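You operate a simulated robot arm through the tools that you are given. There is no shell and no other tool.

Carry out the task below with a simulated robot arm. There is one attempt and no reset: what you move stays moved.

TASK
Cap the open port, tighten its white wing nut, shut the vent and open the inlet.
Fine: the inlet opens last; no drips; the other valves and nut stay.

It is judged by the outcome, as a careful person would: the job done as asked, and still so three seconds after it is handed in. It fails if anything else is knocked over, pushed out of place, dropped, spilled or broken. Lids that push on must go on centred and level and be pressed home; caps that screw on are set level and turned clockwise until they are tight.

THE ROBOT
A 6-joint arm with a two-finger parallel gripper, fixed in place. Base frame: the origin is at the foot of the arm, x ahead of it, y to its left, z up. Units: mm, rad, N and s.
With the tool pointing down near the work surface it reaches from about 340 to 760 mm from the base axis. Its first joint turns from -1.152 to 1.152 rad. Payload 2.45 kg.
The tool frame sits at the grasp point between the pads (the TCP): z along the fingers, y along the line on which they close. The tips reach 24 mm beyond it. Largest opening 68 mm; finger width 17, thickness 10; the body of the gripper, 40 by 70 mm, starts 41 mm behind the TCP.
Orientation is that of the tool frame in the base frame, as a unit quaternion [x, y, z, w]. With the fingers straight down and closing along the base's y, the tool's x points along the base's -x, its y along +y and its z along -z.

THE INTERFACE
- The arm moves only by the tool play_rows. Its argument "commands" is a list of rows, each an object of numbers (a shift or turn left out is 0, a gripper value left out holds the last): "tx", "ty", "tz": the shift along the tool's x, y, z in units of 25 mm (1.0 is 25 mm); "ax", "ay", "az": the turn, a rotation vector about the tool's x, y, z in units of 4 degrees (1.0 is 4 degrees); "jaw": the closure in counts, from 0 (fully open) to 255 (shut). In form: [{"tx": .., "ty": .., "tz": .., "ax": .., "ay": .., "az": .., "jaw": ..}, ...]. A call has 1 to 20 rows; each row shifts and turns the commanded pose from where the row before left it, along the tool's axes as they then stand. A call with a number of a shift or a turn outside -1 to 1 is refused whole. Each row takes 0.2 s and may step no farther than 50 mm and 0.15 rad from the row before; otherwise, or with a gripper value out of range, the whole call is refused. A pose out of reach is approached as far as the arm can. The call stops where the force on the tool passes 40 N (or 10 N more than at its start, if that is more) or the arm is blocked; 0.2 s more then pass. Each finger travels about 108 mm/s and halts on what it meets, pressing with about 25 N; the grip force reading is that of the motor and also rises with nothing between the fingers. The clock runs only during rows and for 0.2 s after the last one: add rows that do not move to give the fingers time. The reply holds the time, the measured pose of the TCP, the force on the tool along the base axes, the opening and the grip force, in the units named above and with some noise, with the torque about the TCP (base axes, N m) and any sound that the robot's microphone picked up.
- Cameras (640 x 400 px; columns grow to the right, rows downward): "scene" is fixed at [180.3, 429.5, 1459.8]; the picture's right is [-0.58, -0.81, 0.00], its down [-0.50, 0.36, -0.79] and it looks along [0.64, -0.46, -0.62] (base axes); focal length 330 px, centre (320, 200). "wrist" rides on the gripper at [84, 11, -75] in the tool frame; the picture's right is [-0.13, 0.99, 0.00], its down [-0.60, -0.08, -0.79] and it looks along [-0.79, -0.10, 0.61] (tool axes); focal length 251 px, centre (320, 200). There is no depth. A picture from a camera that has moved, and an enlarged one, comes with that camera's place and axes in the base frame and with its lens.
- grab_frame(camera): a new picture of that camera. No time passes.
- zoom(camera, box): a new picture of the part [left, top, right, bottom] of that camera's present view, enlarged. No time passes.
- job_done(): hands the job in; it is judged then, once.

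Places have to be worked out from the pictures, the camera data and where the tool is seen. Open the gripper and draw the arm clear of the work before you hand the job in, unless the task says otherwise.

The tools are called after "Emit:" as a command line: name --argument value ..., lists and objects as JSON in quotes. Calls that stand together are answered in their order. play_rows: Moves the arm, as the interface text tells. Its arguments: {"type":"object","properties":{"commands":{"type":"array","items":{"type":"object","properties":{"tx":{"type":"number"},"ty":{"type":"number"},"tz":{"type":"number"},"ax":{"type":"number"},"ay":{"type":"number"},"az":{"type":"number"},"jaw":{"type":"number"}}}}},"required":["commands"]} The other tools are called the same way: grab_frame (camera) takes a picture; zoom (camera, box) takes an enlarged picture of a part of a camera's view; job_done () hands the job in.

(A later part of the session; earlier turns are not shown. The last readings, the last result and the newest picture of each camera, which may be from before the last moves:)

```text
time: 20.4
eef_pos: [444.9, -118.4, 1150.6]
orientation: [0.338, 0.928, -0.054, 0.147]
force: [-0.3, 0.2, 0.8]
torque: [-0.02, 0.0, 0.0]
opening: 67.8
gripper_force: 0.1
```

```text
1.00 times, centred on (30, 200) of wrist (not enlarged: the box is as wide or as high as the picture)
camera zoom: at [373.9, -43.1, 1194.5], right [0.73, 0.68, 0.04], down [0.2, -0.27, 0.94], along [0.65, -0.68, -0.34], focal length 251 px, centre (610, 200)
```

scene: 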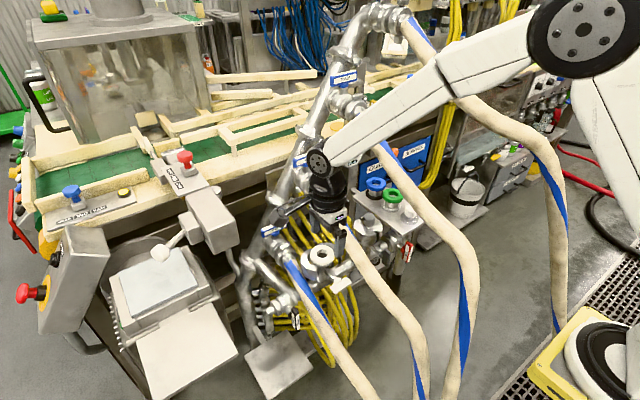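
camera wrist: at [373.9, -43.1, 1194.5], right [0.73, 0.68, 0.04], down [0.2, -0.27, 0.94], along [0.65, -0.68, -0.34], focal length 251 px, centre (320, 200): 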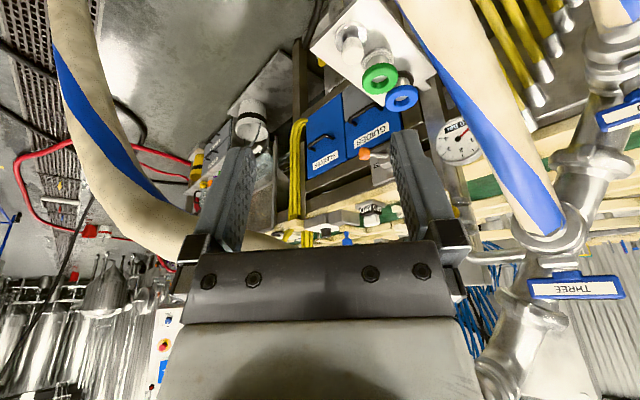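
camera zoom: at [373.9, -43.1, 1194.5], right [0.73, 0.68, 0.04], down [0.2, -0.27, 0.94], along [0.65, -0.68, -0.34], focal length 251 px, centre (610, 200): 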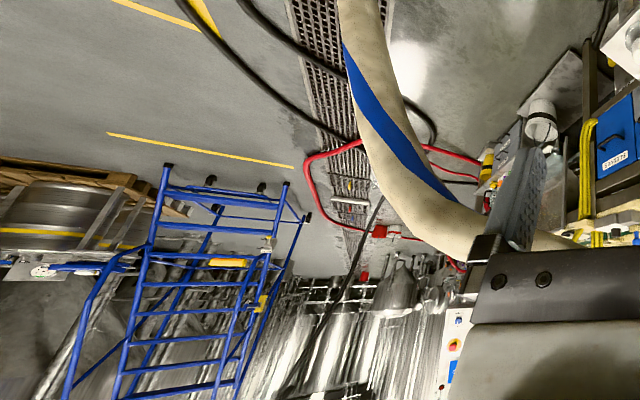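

The prediction of hose FOUR fits this view; hose THREE is about 10 mm further to -y than I had it. I go on down through the gap to (445,-175,1030) and check again.

Emit:
play_rows --commands '[{"tx": 0.018, "ty": -0.29, "tz": 0.84}, {"tx": 0.018, "ty": -0.29, "tz": 0.84}, {"tx": 0.018, "ty": -0.29, "tz": 0.84}, {"tx": 0.018, "ty": -0.29, "tz": 0.84}, {"tx": 0.018, "ty": -0.29, "tz": 0.84}, {"tx": 0.018, "ty": -0.29, "tz": 0.84}]'

Emit:
grab_frame --camera "wrist"

Emit:
zoom --camera "scene" --box '[380, 0, 640, 260]'

```text
time: 21.8
eef_pos: [443.7, -175.4, 1029.5]
orientation: [0.338, 0.928, -0.053, 0.148]
force: [0.2, -0.1, 0.2]
torque: [-0.02, 0.03, -0.02]
opening: 68.3
gripper_force: 0.1
```

```text
taken
camera wrist: at [371.3, -100.5, 1073.6], right [0.73, 0.68, 0.04], down [0.2, -0.27, 0.94], along [0.65, -0.68, -0.34], focal length 251 px, centre (320, 200)
```

wrist: 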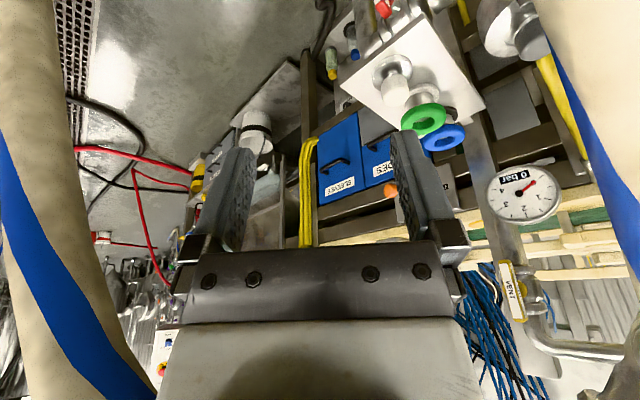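

```text
1.54 times, centred on (510, 130) of scene
camera zoom: at [180.3, 429.5, 1459.8], right [-0.58, -0.81, 0.0], down [-0.5, 0.36, -0.79], along [0.64, -0.46, -0.62], focal length 508 px, centre (28, 308)
```

zoom: 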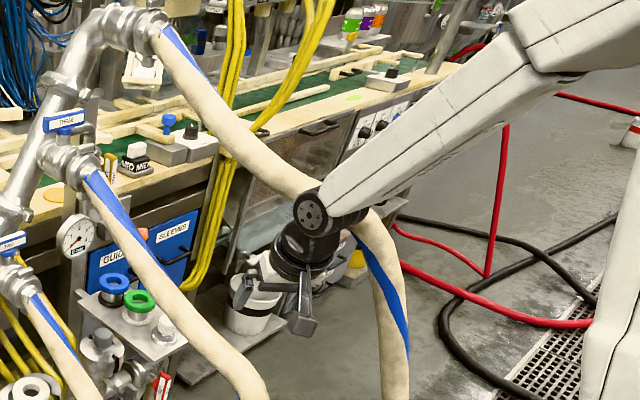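

Clear on both sides; the gauge and the VENT handle are also visible. I go on down to about (445,-210,930), under hose FOUR's level.

Emit:
play_rows --commands '[{"tx": 0.076, "ty": -0.214, "tz": 0.817}, {"tx": 0.076, "ty": -0.214, "tz": 0.817}, {"tx": 0.076, "ty": -0.214, "tz": 0.817}, {"tx": 0.076, "ty": -0.214, "tz": 0.817}, {"tx": 0.076, "ty": -0.214, "tz": 0.817}]'

Emit:
grab_frame --camera "wrist"

Emit:
zoom --camera "scene" --box '[380, 0, 640, 260]'

Emit:
zoom --camera "wrist" --box '[340, 0, 500, 120]'

Emit:
zoom --camera "wrist" --box '[580, 0, 640, 400]'

```text
time: 23.0
eef_pos: [442.8, -210.6, 932.0]
orientation: [0.338, 0.928, -0.054, 0.147]
force: [-0.2, -0.1, -0.1]
torque: [-0.01, 0.01, -0.03]
opening: 67.9
gripper_force: 0.1
```

```text
taken
camera wrist: at [371.0, -136.5, 975.7], right [0.73, 0.68, 0.04], down [0.2, -0.27, 0.94], along [0.65, -0.68, -0.34], focal length 251 px, centre (320, 200)
```

wrist: 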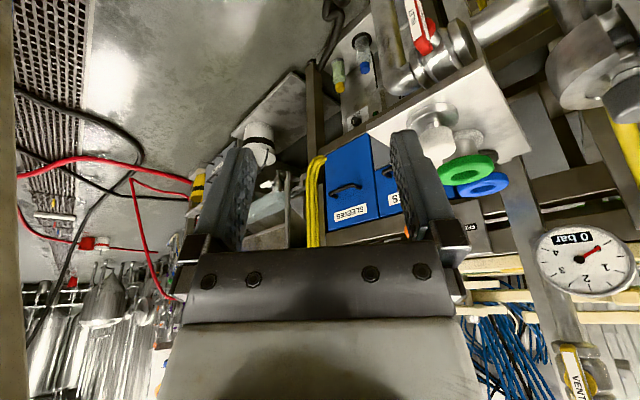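

```text
1.54 times, centred on (510, 130) of scene
camera zoom: at [180.3, 429.5, 1459.8], right [-0.58, -0.81, 0.0], down [-0.5, 0.36, -0.79], along [0.64, -0.46, -0.62], focal length 508 px, centre (28, 308)
```

zoom: 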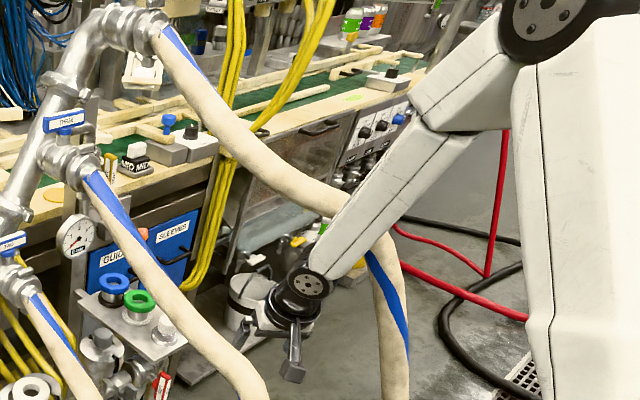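

```text
3.33 times, centred on (420, 60) of wrist
camera zoom: at [371.0, -136.5, 975.7], right [0.73, 0.68, 0.04], down [0.2, -0.27, 0.94], along [0.65, -0.68, -0.34], focal length 838 px, centre (-13, 667)
```

zoom: 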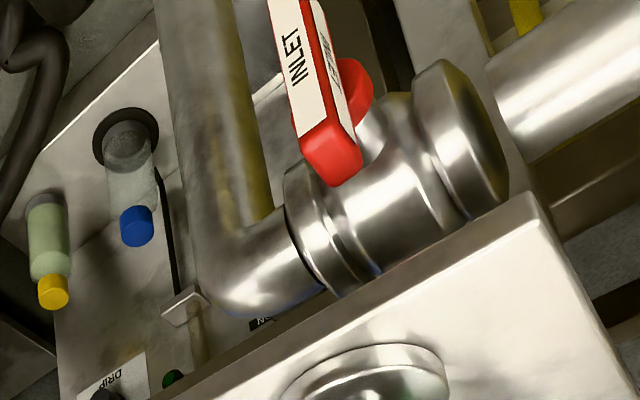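

```text
1.00 times, centred on (610, 200) of wrist (not enlarged: the box is as wide or as high as the picture)
camera zoom: at [371.0, -136.5, 975.7], right [0.73, 0.68, 0.04], down [0.2, -0.27, 0.94], along [0.65, -0.68, -0.34], focal length 251 px, centre (30, 200)
```

zoom: 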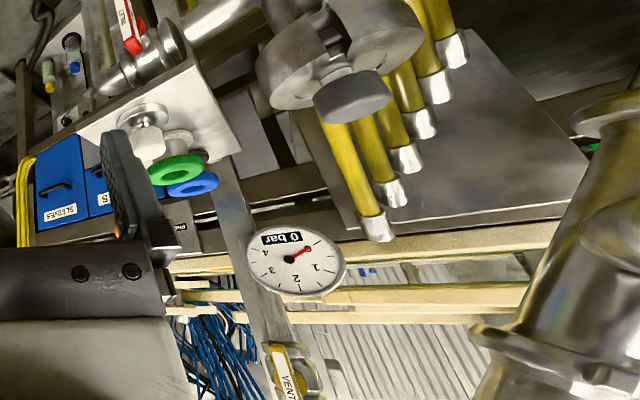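

I'm under hose FOUR now with a clear view of the tray, gauge and the INLET (handle across its pipe, shut). I move forward low (z≈880) toward the cap in short steps so the forearm stays clear of the hose.

Emit:
play_rows --commands '[{"tx": -0.374, "ty": 0.476, "tz": 0.78}, {"tx": -0.374, "ty": 0.476, "tz": 0.78}, {"tx": -0.374, "ty": 0.476, "tz": 0.78}, {"tx": -0.722, "ty": 0.612, "tz": 0.34}, {"tx": -0.722, "ty": 0.612, "tz": 0.34}]'

Emit:
grab_frame --camera "wrist"

Emit:
zoom --camera "scene" --box '[360, 40, 620, 300]'

Emit:
zoom --camera "wrist" --box '[400, 40, 600, 180]'

```text
time: 24.2
eef_pos: [552.9, -217.8, 877.8]
orientation: [0.338, 0.928, -0.054, 0.147]
force: [0.5, 0.0, -0.8]
torque: [0.01, 0.0, -0.02]
opening: 68.1
gripper_force: 0.1
```

```text
taken
camera wrist: at [481.0, -141.9, 921.9], right [0.73, 0.68, 0.04], down [0.2, -0.27, 0.94], along [0.65, -0.68, -0.34], focal length 251 px, centre (320, 200)
```

wrist: 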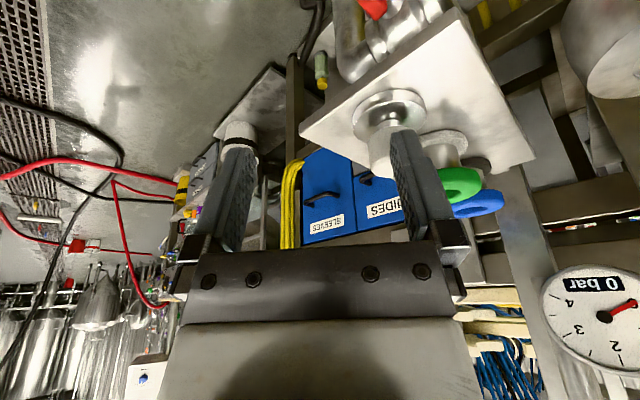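

```text
1.54 times, centred on (490, 170) of scene
camera zoom: at [180.3, 429.5, 1459.8], right [-0.58, -0.81, 0.0], down [-0.5, 0.36, -0.79], along [0.64, -0.46, -0.62], focal length 508 px, centre (58, 246)
```

zoom: 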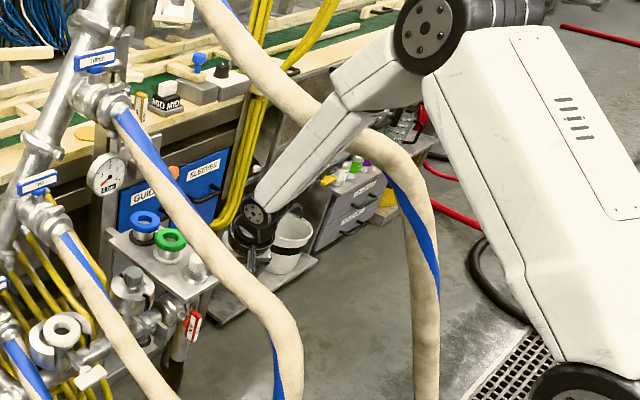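

```text
2.86 times, centred on (500, 110) of wrist
camera zoom: at [481.0, -141.9, 921.9], right [0.73, 0.68, 0.04], down [0.2, -0.27, 0.94], along [0.65, -0.68, -0.34], focal length 718 px, centre (-194, 457)
```

zoom: 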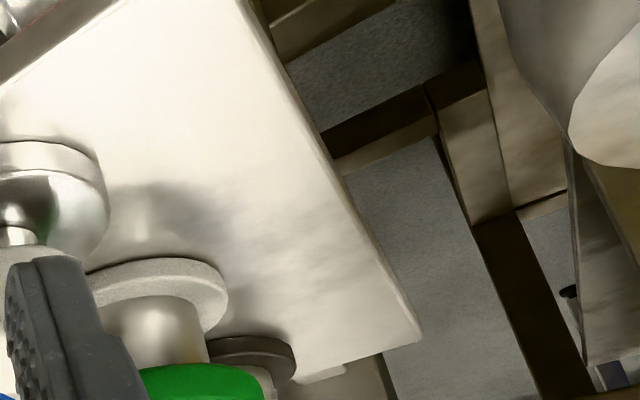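

The forearm stays on the near side of the hose. I zoom on the cap in the wrist view to fix its place precisely.

Emit:
zoom --camera "wrist" --box '[320, 70, 480, 190]'

Emit:
zoom --camera "scene" --box '[380, 180, 440, 240]'

```text
3.33 times, centred on (400, 130) of wrist
camera zoom: at [481.0, -141.9, 921.9], right [0.73, 0.68, 0.04], down [0.2, -0.27, 0.94], along [0.65, -0.68, -0.34], focal length 838 px, centre (53, 433)
```

zoom: 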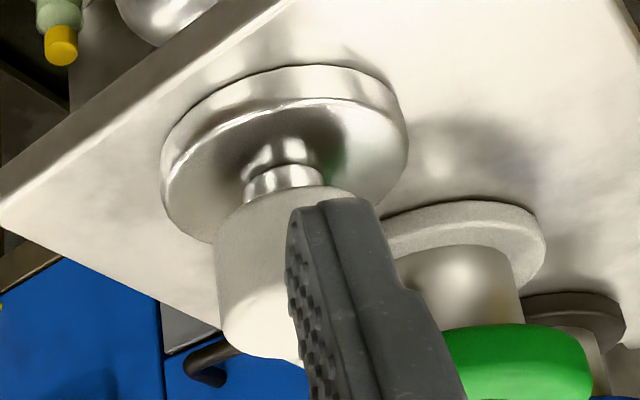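

```text
6.67 times, centred on (410, 210) of scene
camera zoom: at [180.3, 429.5, 1459.8], right [-0.58, -0.81, 0.0], down [-0.5, 0.36, -0.79], along [0.64, -0.46, -0.62], focal length 2202 px, centre (-280, 133)
```

zoom: 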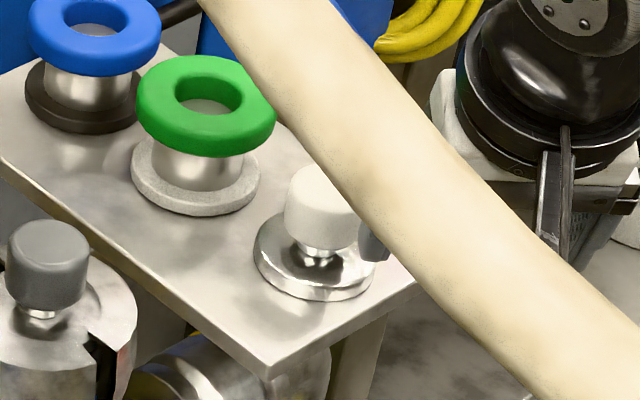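

Both views agree: the cap's axis is at about (624.5, -217), neck at z≈810, knob z≈817–847. I move over it with tips above the knob, then check before descending.

Emit:
play_rows --commands '[{"tx": -0.715, "ty": 0.623, "tz": 0.06}, {"tx": -0.715, "ty": 0.623, "tz": 0.06}, {"tx": -0.715, "ty": 0.623, "tz": 0.06}]'

Emit:
grab_frame --camera "wrist"

Emit:
zoom --camera "scene" --box '[360, 160, 460, 240]'

Emit:
zoom --camera "scene" --box '[360, 40, 620, 300]'

```text
time: 25.0
eef_pos: [621.9, -214.5, 890.4]
orientation: [0.338, 0.928, -0.053, 0.147]
force: [0.3, -0.3, 0.1]
torque: [0.02, 0.0, -0.01]
opening: 68.0
gripper_force: 0.1
```

```text
taken
camera wrist: at [550.3, -139.3, 934.0], right [0.73, 0.68, 0.04], down [0.2, -0.27, 0.94], along [0.65, -0.68, -0.34], focal length 251 px, centre (320, 200)
```

wrist: 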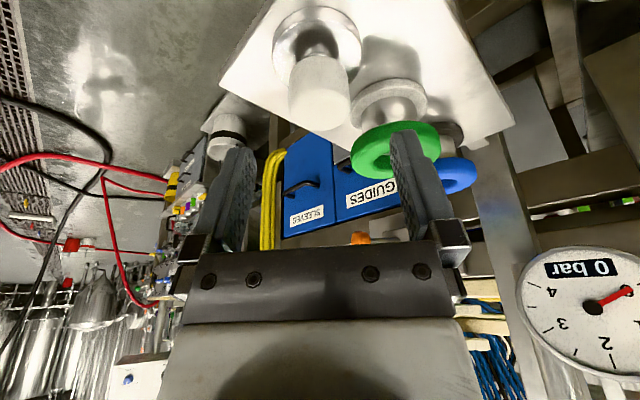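

```text
5.00 times, centred on (410, 200) of scene
camera zoom: at [180.3, 429.5, 1459.8], right [-0.58, -0.81, 0.0], down [-0.5, 0.36, -0.79], along [0.64, -0.46, -0.62], focal length 1651 px, centre (-130, 200)
```

zoom: 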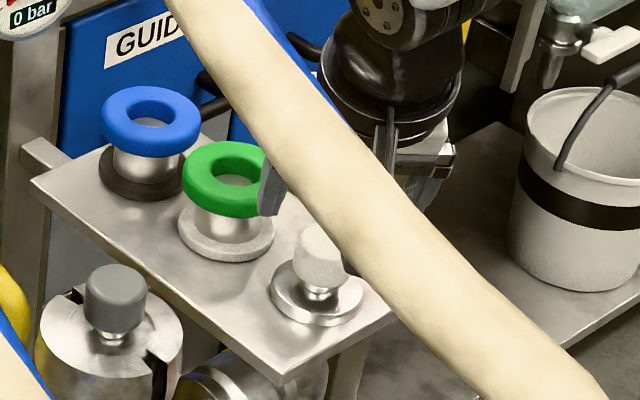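

```text
1.54 times, centred on (490, 170) of scene
camera zoom: at [180.3, 429.5, 1459.8], right [-0.58, -0.81, 0.0], down [-0.5, 0.36, -0.79], along [0.64, -0.46, -0.62], focal length 508 px, centre (58, 246)
```

zoom: 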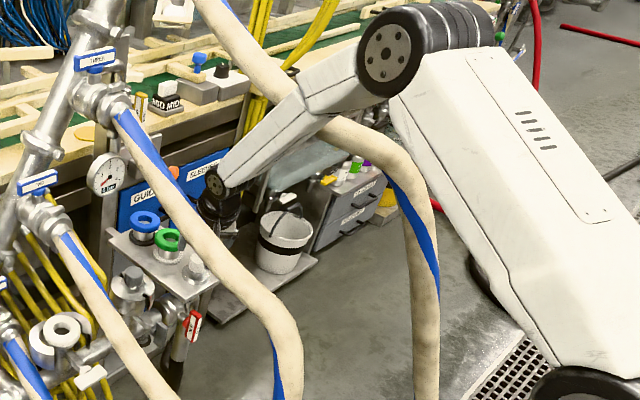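

The knob is centred between the fingers (within a few mm). I descend 52 mm vertically to TCP z≈838 so the tips stay just above the disc.

Emit:
play_rows --commands '[{"tx": 0.148, "tz": 0.5}, {"tx": 0.148, "tz": 0.5}, {"tx": 0.148, "tz": 0.5}, {"tx": 0.148, "tz": 0.46}]'

Emit:
grab_frame --camera "wrist"

Emit:
zoom --camera "scene" --box '[370, 170, 450, 230]'

```text
time: 26.0
eef_pos: [621.0, -215.7, 837.6]
orientation: [0.338, 0.928, -0.054, 0.147]
force: [0.3, -0.6, -0.6]
torque: [-0.01, -0.01, -0.01]
opening: 68.1
gripper_force: 0.0
```

```text
taken
camera wrist: at [549.7, -139.8, 882.0], right [0.73, 0.68, 0.04], down [0.2, -0.27, 0.94], along [0.65, -0.68, -0.34], focal length 251 px, centre (320, 200)
```

wrist: 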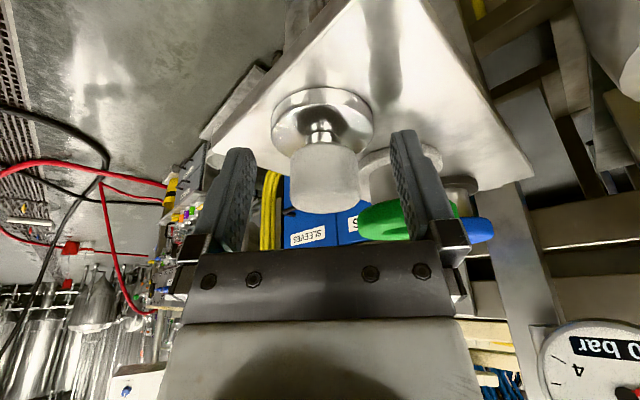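

```text
6.67 times, centred on (410, 200) of scene
camera zoom: at [180.3, 429.5, 1459.8], right [-0.58, -0.81, 0.0], down [-0.5, 0.36, -0.79], along [0.64, -0.46, -0.62], focal length 2202 px, centre (-280, 200)
```

zoom: 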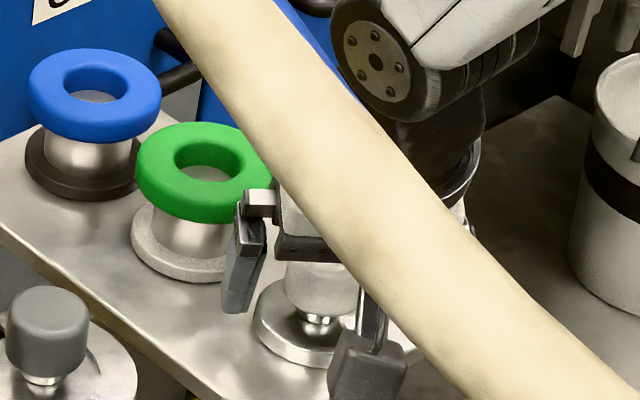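

The fingers straddle the knob with the tips at neck level, above the disc. I close the gripper on the knob.

Emit:
play_rows --commands '[{"jaw": 60}, {"jaw": 110}, {"jaw": 255}, {"jaw": 255}, {"jaw": 255}]'

Emit:
grab_frame --camera "wrist"

Emit:
zoom --camera "wrist" --box '[240, 70, 440, 220]'

```text
time: 27.2
eef_pos: [621.2, -215.0, 838.2]
orientation: [0.338, 0.928, -0.053, 0.147]
force: [0.5, 0.5, 0.3]
torque: [-0.01, -0.07, -0.03]
opening: 33.0
gripper_force: 25.2
```

```text
taken
camera wrist: at [549.5, -139.7, 882.2], right [0.73, 0.68, 0.04], down [0.2, -0.27, 0.94], along [0.65, -0.68, -0.34], focal length 251 px, centre (320, 200)
```

wrist: 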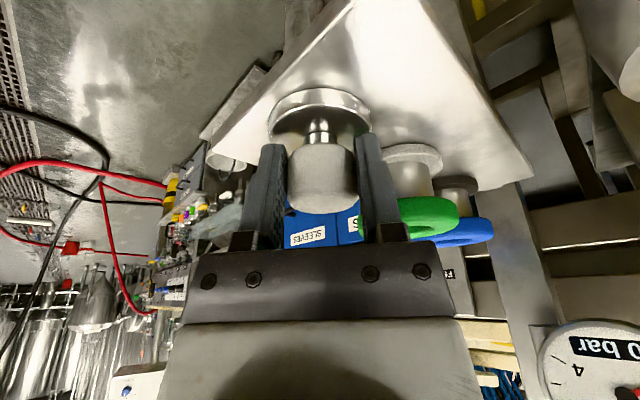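

```text
2.67 times, centred on (340, 145) of wrist
camera zoom: at [549.5, -139.7, 882.2], right [0.73, 0.68, 0.04], down [0.2, -0.27, 0.94], along [0.65, -0.68, -0.34], focal length 670 px, centre (267, 347)
```

zoom: 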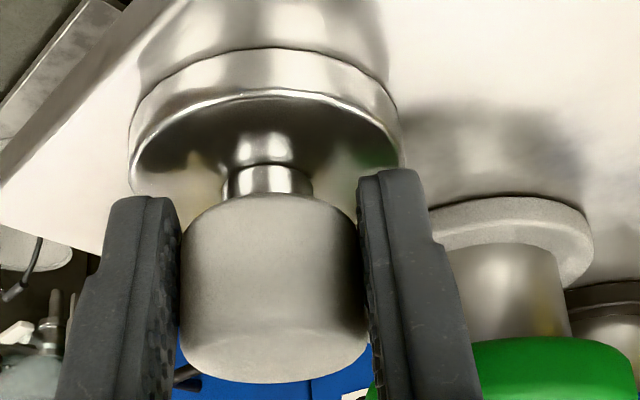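

The knob is held (33 mm, 25 N). I lift straight up and check that the cap hangs level.

Emit:
play_rows --commands '[{"tx": -0.1, "tz": -0.3}, {"tx": -0.16, "tz": -0.5}, {"tx": -0.16, "tz": -0.5}, {"tx": -0.16, "tz": -0.5}]'

Emit:
grab_frame --camera "wrist"

Emit:
zoom --camera "scene" --box '[370, 160, 450, 220]'

```text
time: 28.2
eef_pos: [621.8, -214.2, 885.3]
orientation: [0.338, 0.928, -0.053, 0.147]
force: [-0.3, 0.0, -2.0]
torque: [0.01, 0.01, -0.03]
opening: 32.8
gripper_force: 24.9
```

```text
taken
camera wrist: at [549.7, -139.3, 928.9], right [0.73, 0.68, 0.04], down [0.2, -0.27, 0.94], along [0.65, -0.68, -0.34], focal length 251 px, centre (320, 200)
```

wrist: 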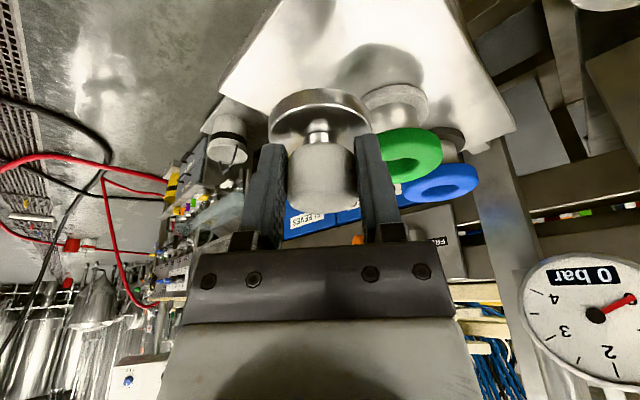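

```text
6.67 times, centred on (410, 190) of scene
camera zoom: at [180.4, 429.5, 1459.8], right [-0.58, -0.81, 0.0], down [-0.5, 0.36, -0.79], along [0.64, -0.46, -0.62], focal length 2202 px, centre (-280, 267)
```

zoom: 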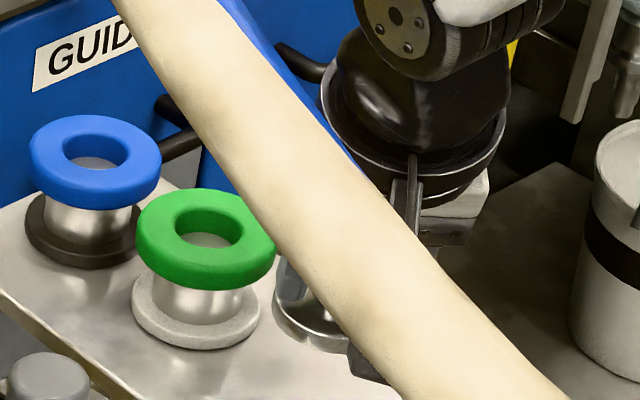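

The cap is lifted clear and level. I retrace the same path: back, then up out of the gap between the hoses.

Emit:
play_rows --commands '[{"tx": 0.659, "ty": -0.629, "tz": -0.14}, {"tx": 0.659, "ty": -0.629, "tz": -0.14}, {"tx": 0.659, "ty": -0.629, "tz": -0.14}, {"tx": 0.722, "ty": -0.612, "tz": -0.34}, {"tx": 0.722, "ty": -0.612, "tz": -0.34}, {"tx": 0.374, "ty": -0.476, "tz": -0.78}, {"tx": 0.374, "ty": -0.476, "tz": -0.78}, {"tx": 0.374, "ty": -0.476, "tz": -0.78}]'

Emit:
play_rows --commands '[{"tx": -0.076, "ty": 0.214, "tz": -0.817}, {"tx": -0.076, "ty": 0.214, "tz": -0.817}, {"tx": -0.076, "ty": 0.214, "tz": -0.817}, {"tx": -0.076, "ty": 0.214, "tz": -0.817}, {"tx": -0.076, "ty": 0.214, "tz": -0.817}, {"tx": -0.018, "ty": 0.29, "tz": -0.84}, {"tx": -0.018, "ty": 0.29, "tz": -0.84}, {"tx": -0.018, "ty": 0.29, "tz": -0.84}, {"tx": -0.018, "ty": 0.29, "tz": -0.84}, {"tx": -0.018, "ty": 0.29, "tz": -0.84}, {"tx": -0.018, "ty": 0.29, "tz": -0.84}]'

Emit:
grab_frame --camera "wrist"

Emit:
grab_frame --camera "scene"

```text
time: 30.0
eef_pos: [444.8, -215.4, 933.3]
orientation: [0.338, 0.928, -0.054, 0.148]
force: [0.4, -0.6, -1.5]
torque: [0.01, 0.0, -0.04]
opening: 33.1
gripper_force: 24.8
```

```text
time: 32.4
eef_pos: [446.5, -122.3, 1154.8]
orientation: [0.338, 0.928, -0.054, 0.147]
force: [0.4, -0.3, -2.2]
torque: [-0.06, 0.03, 0.0]
opening: 33.0
gripper_force: 25.2
```

```text
taken
camera wrist: at [374.9, -47.5, 1198.0], right [0.73, 0.68, 0.04], down [0.2, -0.27, 0.94], along [0.65, -0.68, -0.34], focal length 251 px, centre (320, 200)
```

wrist: 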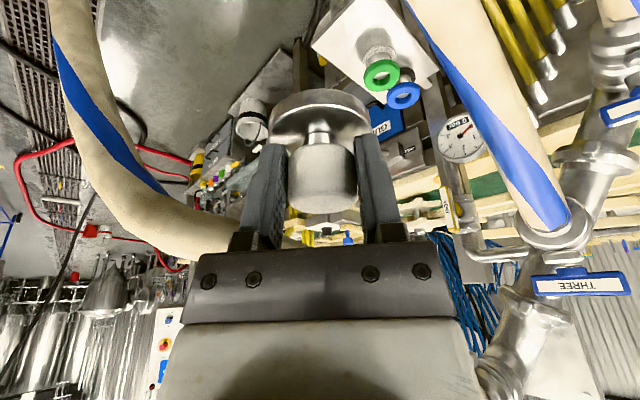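

```text
taken
```

scene: 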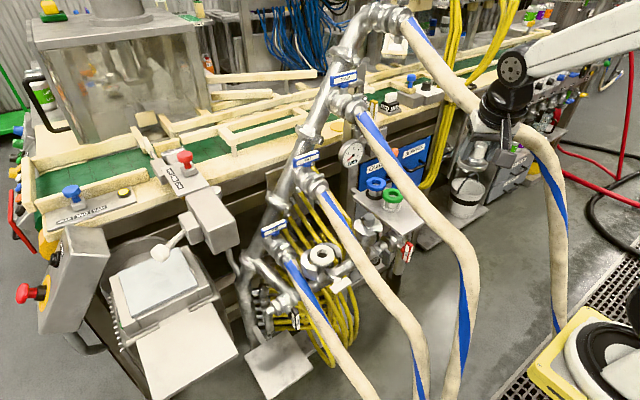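

The cap is out and held level. I carry it over hose THREE to the free +y side at z≈1180, then turn 35° about the vertical so the tool leans toward +y, away from hose TWO.

Emit:
play_rows --commands '[{"tx": 0.434, "ty": 0.818, "tz": -0.259}, {"tx": 0.434, "ty": 0.818, "tz": -0.259}, {"tx": 0.434, "ty": 0.818, "tz": -0.259}, {"tx": 0.434, "ty": 0.818, "tz": -0.259}, {"tx": 0.434, "ty": 0.818, "tz": -0.259}, {"tx": 0.434, "ty": 0.818, "tz": -0.259}, {"tx": 0.434, "ty": 0.818, "tz": -0.259}, {"tx": 0.434, "ty": 0.818, "tz": -0.259}, {"tx": 0.434, "ty": 0.818, "tz": -0.259}, {"ax": 0.3, "az": 0.9246}, {"ax": 0.3, "az": 0.9246}, {"ax": 0.3, "az": 0.9246}, {"ax": 0.3, "az": 0.9246}, {"ax": 0.3, "az": 0.9246}, {"ax": 0.3, "az": 0.9246}, {"ax": 0.3, "az": 0.9246}, {"ax": 0.3, "az": 0.9246}, {"ax": 0.3, "az": 0.9246}]'

Emit:
grab_frame --camera "wrist"

Emit:
zoom --camera "scene" --box '[280, 20, 520, 180]'

```text
time: 36.2
eef_pos: [479.4, 88.9, 1179.9]
orientation: [0.603, 0.783, -0.095, 0.124]
force: [-0.4, 0.1, -1.9]
torque: [0.06, 0.0, 0.0]
opening: 32.9
gripper_force: 24.9
```

```text
taken
camera wrist: at [464.1, 192.7, 1223.9], right [0.99, 0.14, 0.04], down [0.01, -0.34, 0.94], along [0.14, -0.93, -0.34], focal length 251 px, centre (320, 200)
```

wrist: 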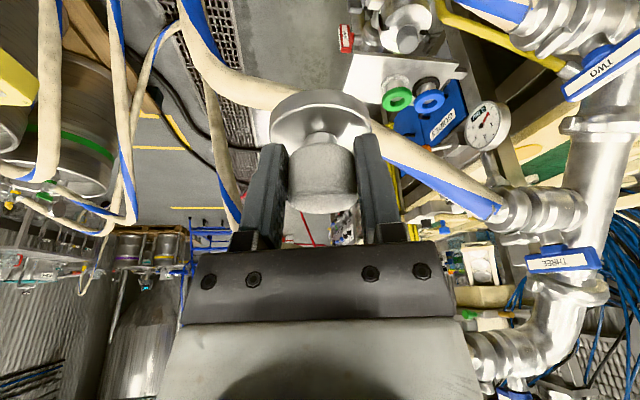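

```text
2.50 times, centred on (400, 100) of scene
camera zoom: at [180.4, 429.5, 1459.8], right [-0.58, -0.81, 0.0], down [-0.5, 0.36, -0.79], along [0.64, -0.46, -0.62], focal length 826 px, centre (120, 450)
```

zoom: 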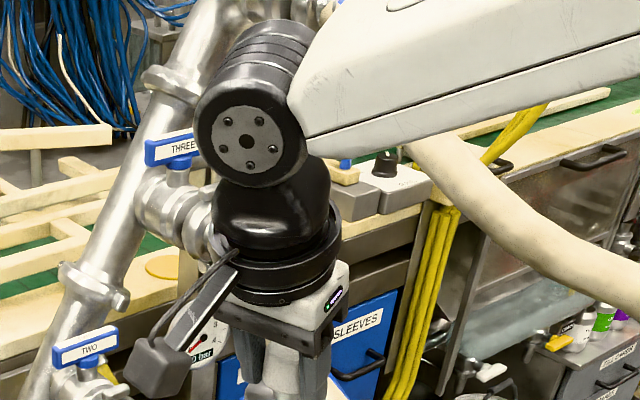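

I look above the frame edge with a wide zoom to see the port from here, for another measurement of its centre.

Emit:
zoom --camera "wrist" --box '[300, 0, 620, 10]'

Emit:
zoom --camera "scene" --box '[285, 225, 365, 295]'

```text
2.00 times, centred on (460, 5) of wrist
camera zoom: at [464.1, 192.7, 1223.9], right [0.99, 0.14, 0.04], down [0.01, -0.34, 0.94], along [0.14, -0.93, -0.34], focal length 503 px, centre (40, 590)
```

zoom: 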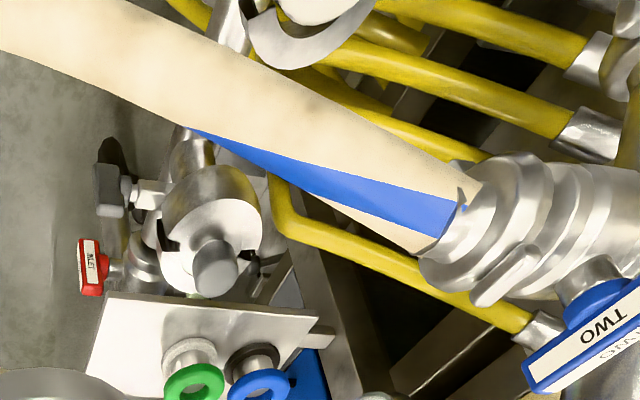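

```text
5.71 times, centred on (325, 260) of scene
camera zoom: at [180.4, 429.5, 1459.8], right [-0.58, -0.81, 0.0], down [-0.5, 0.36, -0.79], along [0.64, -0.46, -0.62], focal length 1887 px, centre (291, -143)
```

zoom: 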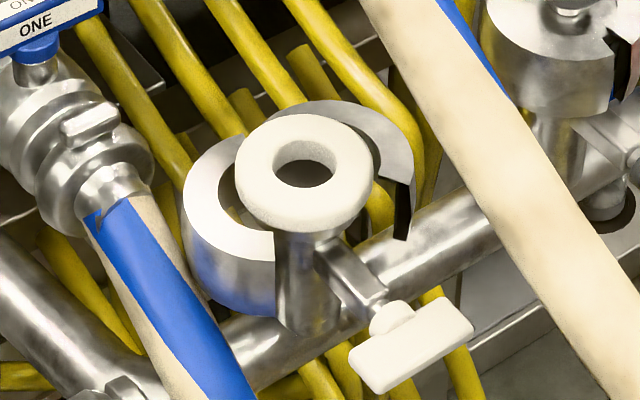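

I move down to about (600,110,960), still clear of hose TWO, to view the port from close by.

Emit:
play_rows --commands '[{"tx": 0.23, "ty": 0.489, "tz": 0.85}, {"tx": 0.23, "ty": 0.489, "tz": 0.85}, {"tx": 0.23, "ty": 0.489, "tz": 0.85}, {"tx": 0.23, "ty": 0.489, "tz": 0.85}, {"tx": 0.23, "ty": 0.489, "tz": 0.85}, {"tx": 0.23, "ty": 0.489, "tz": 0.85}, {"tx": 0.23, "ty": 0.489, "tz": 0.85}, {"tx": 0.23, "ty": 0.489, "tz": 0.85}, {"tx": 0.23, "ty": 0.489, "tz": 0.85}, {"tx": 0.23, "ty": 0.489, "tz": 0.85}]'

Emit:
grab_frame --camera "wrist"

Emit:
zoom --camera "wrist" --box '[260, 0, 520, 120]'

Emit:
zoom --camera "scene" --box '[260, 160, 420, 300]'

```text
time: 38.4
eef_pos: [600.4, 110.7, 961.2]
orientation: [0.602, 0.783, -0.096, 0.124]
force: [-0.3, 0.6, -3.5]
torque: [0.05, -0.01, -0.03]
opening: 32.8
gripper_force: 25.0
```

```text
taken
camera wrist: at [583.8, 213.3, 1004.4], right [0.99, 0.14, 0.04], down [0.01, -0.34, 0.94], along [0.14, -0.93, -0.34], focal length 251 px, centre (320, 200)
```

wrist: 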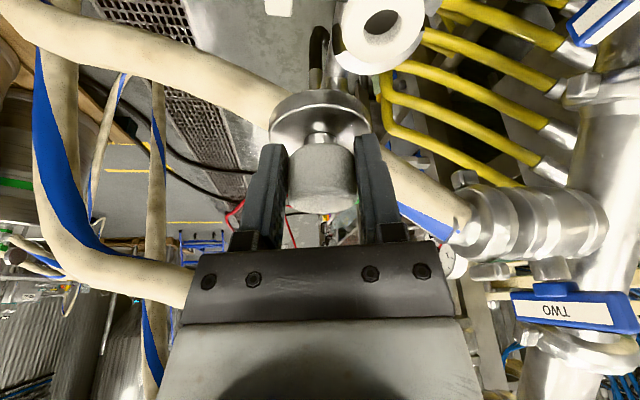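

```text
2.46 times, centred on (390, 60) of wrist
camera zoom: at [583.8, 213.3, 1004.4], right [0.99, 0.14, 0.04], down [0.01, -0.34, 0.94], along [0.14, -0.93, -0.34], focal length 619 px, centre (148, 545)
```

zoom: 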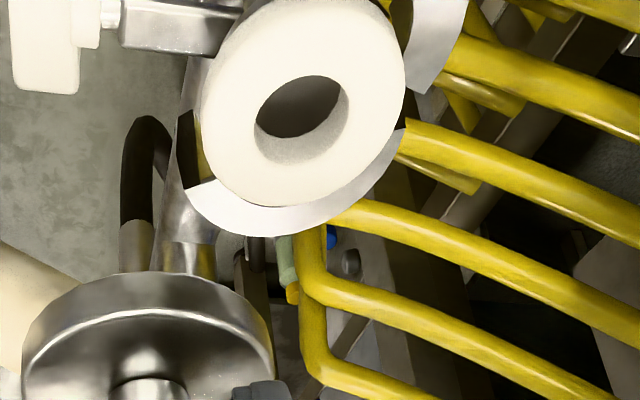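

```text
2.86 times, centred on (340, 230) of scene
camera zoom: at [180.4, 429.5, 1459.8], right [-0.58, -0.81, 0.0], down [-0.5, 0.36, -0.79], along [0.64, -0.46, -0.62], focal length 944 px, centre (263, 114)
```

zoom: 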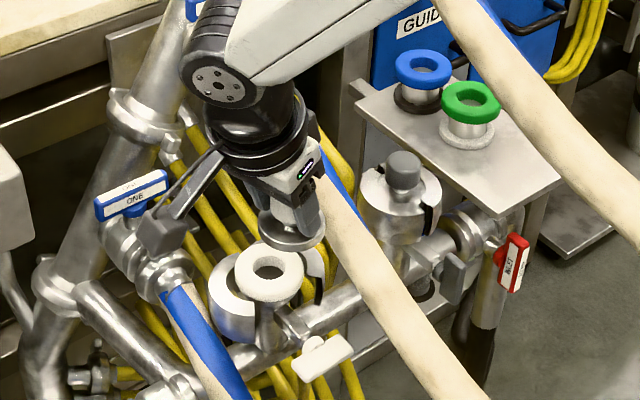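

Now the port's gasket centre triangulates to about (663, 77, 804) and the held disc hangs about 36 mm below the TCP. I descend beside the port at y≈113 to get below hose TWO, before sliding in over the gasket.

Emit:
play_rows --commands '[{"tx": 0.153, "ty": 0.533, "tz": 0.857}, {"tx": 0.153, "ty": 0.533, "tz": 0.857}, {"tx": 0.153, "ty": 0.533, "tz": 0.857}, {"tx": 0.153, "ty": 0.533, "tz": 0.857}]'

Emit:
grab_frame --camera "wrist"

Emit:
zoom --camera "scene" --box '[270, 190, 390, 295]'

Emit:
zoom --camera "wrist" --box '[240, 40, 420, 150]'

```text
time: 39.4
eef_pos: [654.1, 112.1, 874.3]
orientation: [0.602, 0.783, -0.096, 0.124]
force: [-0.5, -0.2, -1.7]
torque: [0.05, 0.03, 0.02]
opening: 33.0
gripper_force: 24.7
```

```text
taken
camera wrist: at [637.8, 215.0, 918.2], right [0.99, 0.14, 0.04], down [0.01, -0.34, 0.94], along [0.14, -0.93, -0.34], focal length 251 px, centre (320, 200)
```

wrist: 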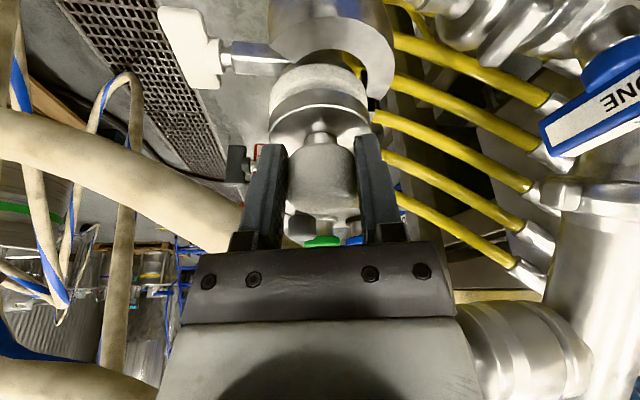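

```text
3.81 times, centred on (330, 242) of scene
camera zoom: at [180.4, 429.5, 1459.8], right [-0.58, -0.81, 0.0], down [-0.5, 0.36, -0.79], along [0.64, -0.46, -0.62], focal length 1258 px, centre (282, 38)
```

zoom: 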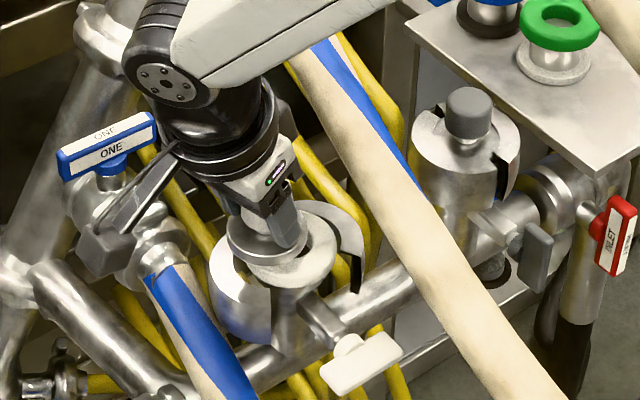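

```text
3.56 times, centred on (330, 95) of wrist
camera zoom: at [637.8, 215.0, 918.2], right [0.99, 0.14, 0.04], down [0.01, -0.34, 0.94], along [0.14, -0.93, -0.34], focal length 894 px, centre (284, 573)
```

zoom: 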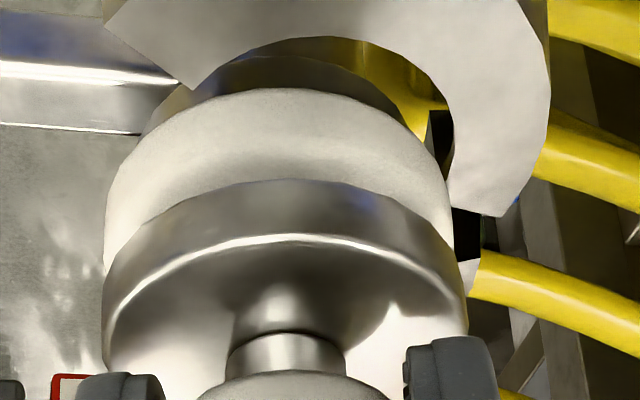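

I zoom tighter in the scene view to compare the disc's and the gasket's centres.

Emit:
zoom --camera "scene" --box '[295, 230, 355, 275]'

```text
8.89 times, centred on (325, 252) of scene
camera zoom: at [180.4, 429.5, 1459.8], right [-0.58, -0.81, 0.0], down [-0.5, 0.36, -0.79], along [0.64, -0.46, -0.62], focal length 2936 px, centre (276, -267)
```

zoom: 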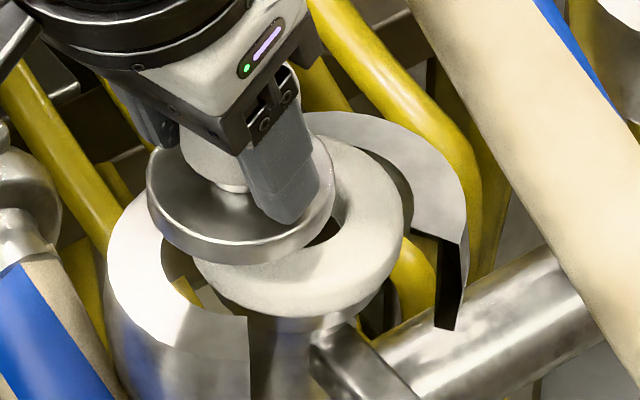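

The disc and gasket sizes in both views say the cap must move about +3 mm in x and -22 mm in y (relative, camera-consistent), with roughly 23 mm vertical gap. I slide over and look again.

Emit:
play_rows --commands '[{"tx": -0.42, "ty": -0.046, "tz": 0.138}, {"tx": -0.42, "ty": -0.046, "tz": 0.138}, {}]'

Emit:
zoom --camera "scene" --box '[295, 230, 355, 275]'

Emit:
zoom --camera "wrist" --box '[240, 40, 420, 150]'

Emit:
grab_frame --camera "wrist"

```text
time: 40.2
eef_pos: [658.2, 92.5, 874.5]
orientation: [0.602, 0.783, -0.096, 0.124]
force: [0.7, 0.9, -1.7]
torque: [0.03, -0.01, 0.0]
opening: 32.7
gripper_force: 25.3
```

```text
8.89 times, centred on (325, 252) of scene
camera zoom: at [180.4, 429.5, 1459.8], right [-0.58, -0.81, 0.0], down [-0.5, 0.36, -0.79], along [0.64, -0.46, -0.62], focal length 2936 px, centre (276, -267)
```

zoom: 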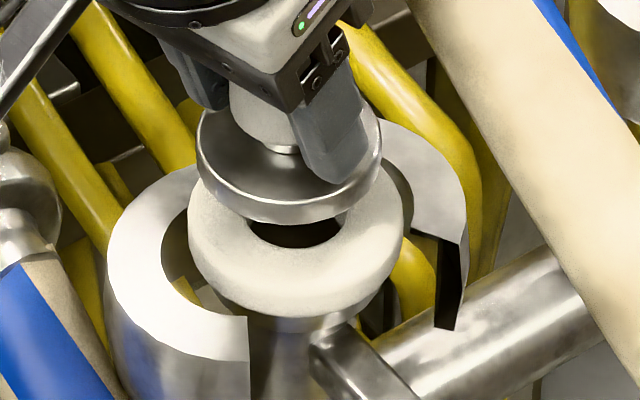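

```text
3.56 times, centred on (330, 95) of wrist
camera zoom: at [642.4, 194.8, 917.9], right [0.99, 0.14, 0.04], down [0.01, -0.34, 0.94], along [0.14, -0.93, -0.34], focal length 894 px, centre (284, 573)
```

zoom: 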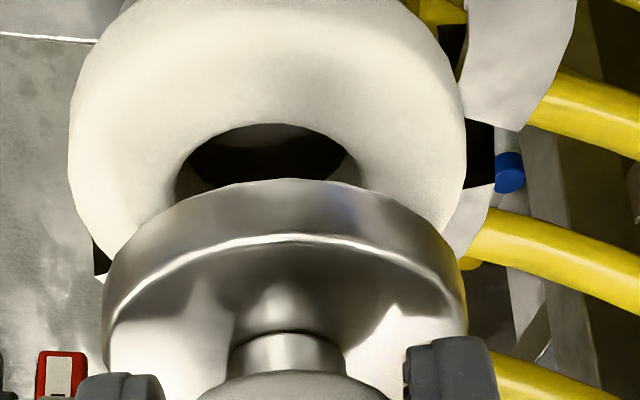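

```text
taken
camera wrist: at [642.4, 194.8, 917.9], right [0.99, 0.14, 0.04], down [0.01, -0.34, 0.94], along [0.14, -0.93, -0.34], focal length 251 px, centre (320, 200)
```

wrist: 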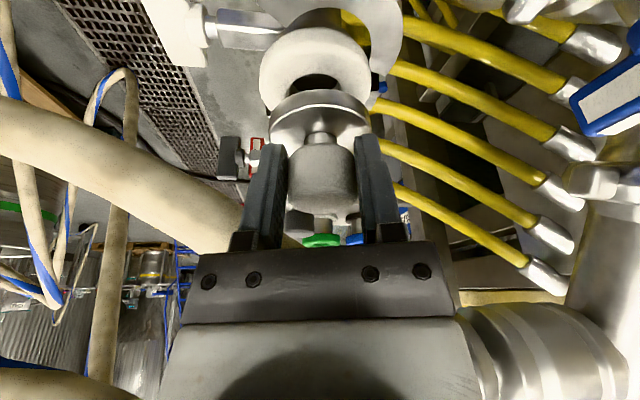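

Now the offset is only about (-1.6, -2) mm with ~25 mm of gap. I correct that and lower 14 mm, then check again.

Emit:
play_rows --commands '[{"tx": 0.054, "ty": -0.042, "tz": 0.278}, {"tx": 0.054, "ty": -0.042, "tz": 0.278}, {}]'

Emit:
zoom --camera "scene" --box '[295, 230, 355, 275]'

Emit:
zoom --camera "wrist" --box '[240, 40, 420, 150]'

```text
time: 41.0
eef_pos: [657.0, 88.7, 859.1]
orientation: [0.602, 0.783, -0.095, 0.124]
force: [-0.6, -0.2, -1.5]
torque: [-0.01, 0.08, -0.02]
opening: 33.3
gripper_force: 25.6
```

```text
8.89 times, centred on (325, 252) of scene
camera zoom: at [180.4, 429.5, 1459.8], right [-0.58, -0.81, 0.0], down [-0.5, 0.36, -0.79], along [0.64, -0.46, -0.62], focal length 2936 px, centre (276, -267)
```

zoom: 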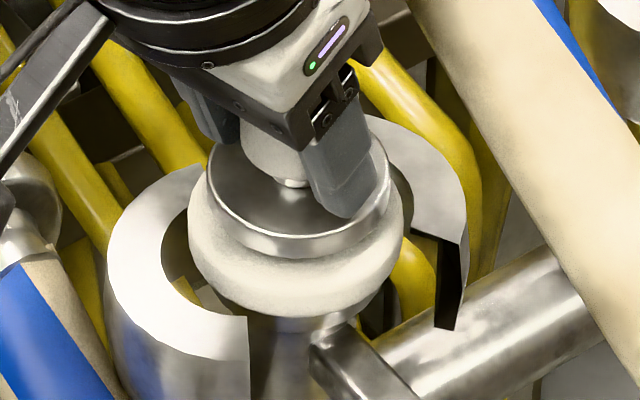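

```text
3.56 times, centred on (330, 95) of wrist
camera zoom: at [640.8, 192.3, 903.6], right [0.99, 0.14, 0.04], down [0.01, -0.34, 0.94], along [0.14, -0.93, -0.34], focal length 894 px, centre (284, 573)
```

zoom: 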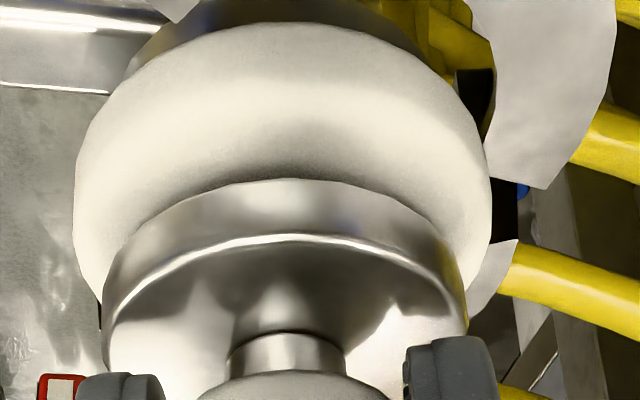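

Aligned within about 1 mm in both views, with roughly 9 mm to go. I lower in small steps while watching the force.

Emit:
play_rows --commands '[{"tx": 0.0185, "tz": 0.057}, {"tx": 0.0185, "tz": 0.057}, {"tx": 0.0185, "tz": 0.057}, {"tx": 0.0185, "tz": 0.057}, {}]'

Emit:
zoom --camera "wrist" --box '[240, 40, 420, 150]'

Emit:
zoom --camera "scene" --box '[295, 230, 355, 275]'

```text
time: 42.2
eef_pos: [657.8, 89.1, 852.5]
orientation: [0.602, 0.783, -0.096, 0.124]
force: [0.8, -0.7, -2.3]
torque: [0.0, 0.03, 0.01]
opening: 33.1
gripper_force: 25.2
```

```text
3.56 times, centred on (330, 95) of wrist
camera zoom: at [641.1, 191.3, 897.6], right [0.99, 0.14, 0.04], down [0.01, -0.34, 0.94], along [0.14, -0.93, -0.34], focal length 894 px, centre (284, 573)
```

zoom: 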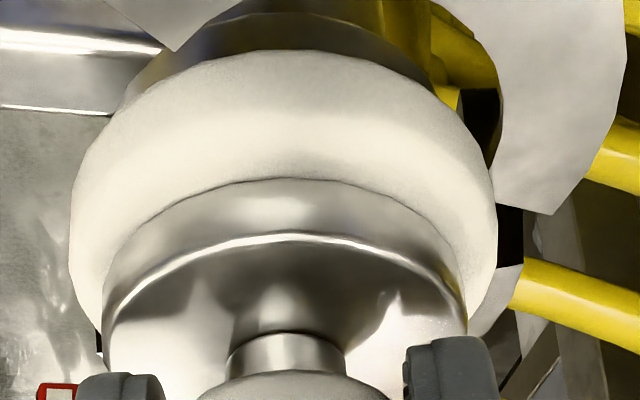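

```text
8.89 times, centred on (325, 252) of scene
camera zoom: at [180.4, 429.5, 1459.8], right [-0.58, -0.81, 0.0], down [-0.5, 0.36, -0.79], along [0.64, -0.46, -0.62], focal length 2936 px, centre (276, -267)
```

zoom: 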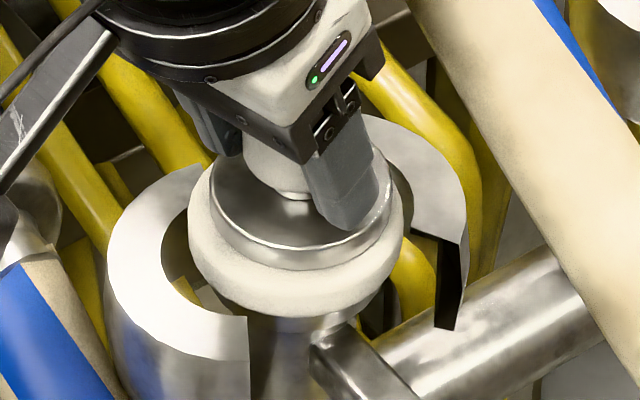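

The disc is about 1 mm toward -y of the gasket's centre in the scene view; I correct by +1.2 mm in y and continue down until contact.

Emit:
play_rows --commands '[{"tx": 0.083, "ty": 0.005, "tz": 0.1}, {"tx": 0.0123, "tz": 0.038}, {"tx": 0.0123, "tz": 0.038}, {}]'

Emit:
zoom --camera "wrist" --box '[240, 40, 420, 150]'

Emit:
zoom --camera "scene" --box '[295, 230, 355, 275]'

```text
time: 43.2
eef_pos: [656.4, 90.1, 851.0]
orientation: [0.602, 0.783, -0.093, 0.126]
force: [5.0, -4.9, 18.3]
torque: [-0.43, -0.11, -0.04]
opening: 33.0
gripper_force: 25.1
```

```text
3.56 times, centred on (330, 95) of wrist
camera zoom: at [640.9, 193.1, 894.6], right [0.99, 0.14, 0.05], down [0.0, -0.34, 0.94], along [0.15, -0.93, -0.34], focal length 894 px, centre (284, 573)
```

zoom: 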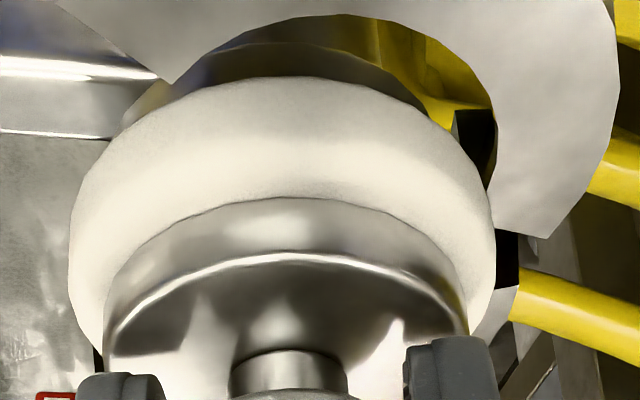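

```text
8.89 times, centred on (325, 252) of scene
camera zoom: at [180.0, 429.4, 1459.9], right [-0.58, -0.81, 0.0], down [-0.5, 0.36, -0.79], along [0.64, -0.46, -0.62], focal length 2936 px, centre (276, -267)
```

zoom: 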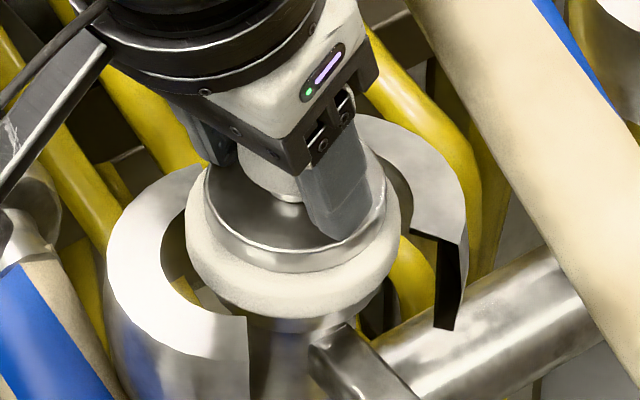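

Contact at TCP z≈851 with 18 N down, disc centred on the gasket to within about a millimetre. I relieve most of the pressing by raising 2.5 mm, then check force before letting go.

Emit:
play_rows --commands '[{"tx": -0.031, "tz": -0.095}, {}]'

Emit:
zoom --camera "scene" --box '[295, 230, 355, 275]'

Emit:
zoom --camera "wrist" --box '[240, 40, 420, 150]'

```text
time: 43.8
eef_pos: [655.2, 90.6, 851.3]
orientation: [0.602, 0.783, -0.095, 0.123]
force: [2.4, 0.3, 1.5]
torque: [0.07, -0.12, 0.03]
opening: 32.7
gripper_force: 24.9
```

```text
8.89 times, centred on (325, 252) of scene
camera zoom: at [180.3, 429.6, 1459.8], right [-0.58, -0.81, 0.0], down [-0.5, 0.36, -0.79], along [0.64, -0.46, -0.62], focal length 2936 px, centre (276, -267)
```

zoom: 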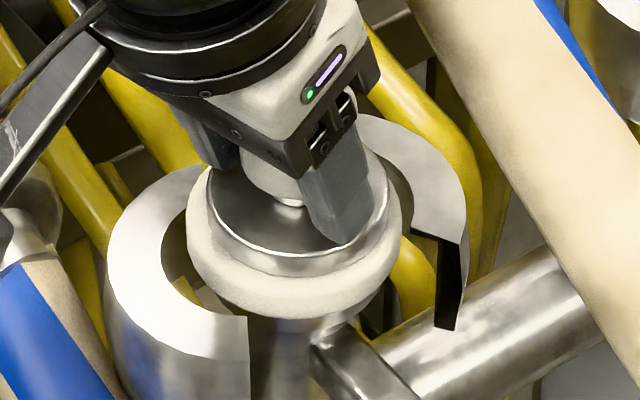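

```text
3.56 times, centred on (330, 95) of wrist
camera zoom: at [639.6, 193.9, 895.0], right [0.99, 0.14, 0.04], down [0.01, -0.34, 0.94], along [0.14, -0.93, -0.34], focal length 894 px, centre (284, 573)
```

zoom: 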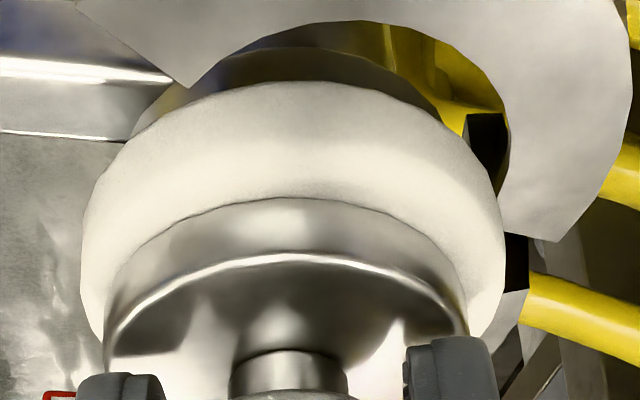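

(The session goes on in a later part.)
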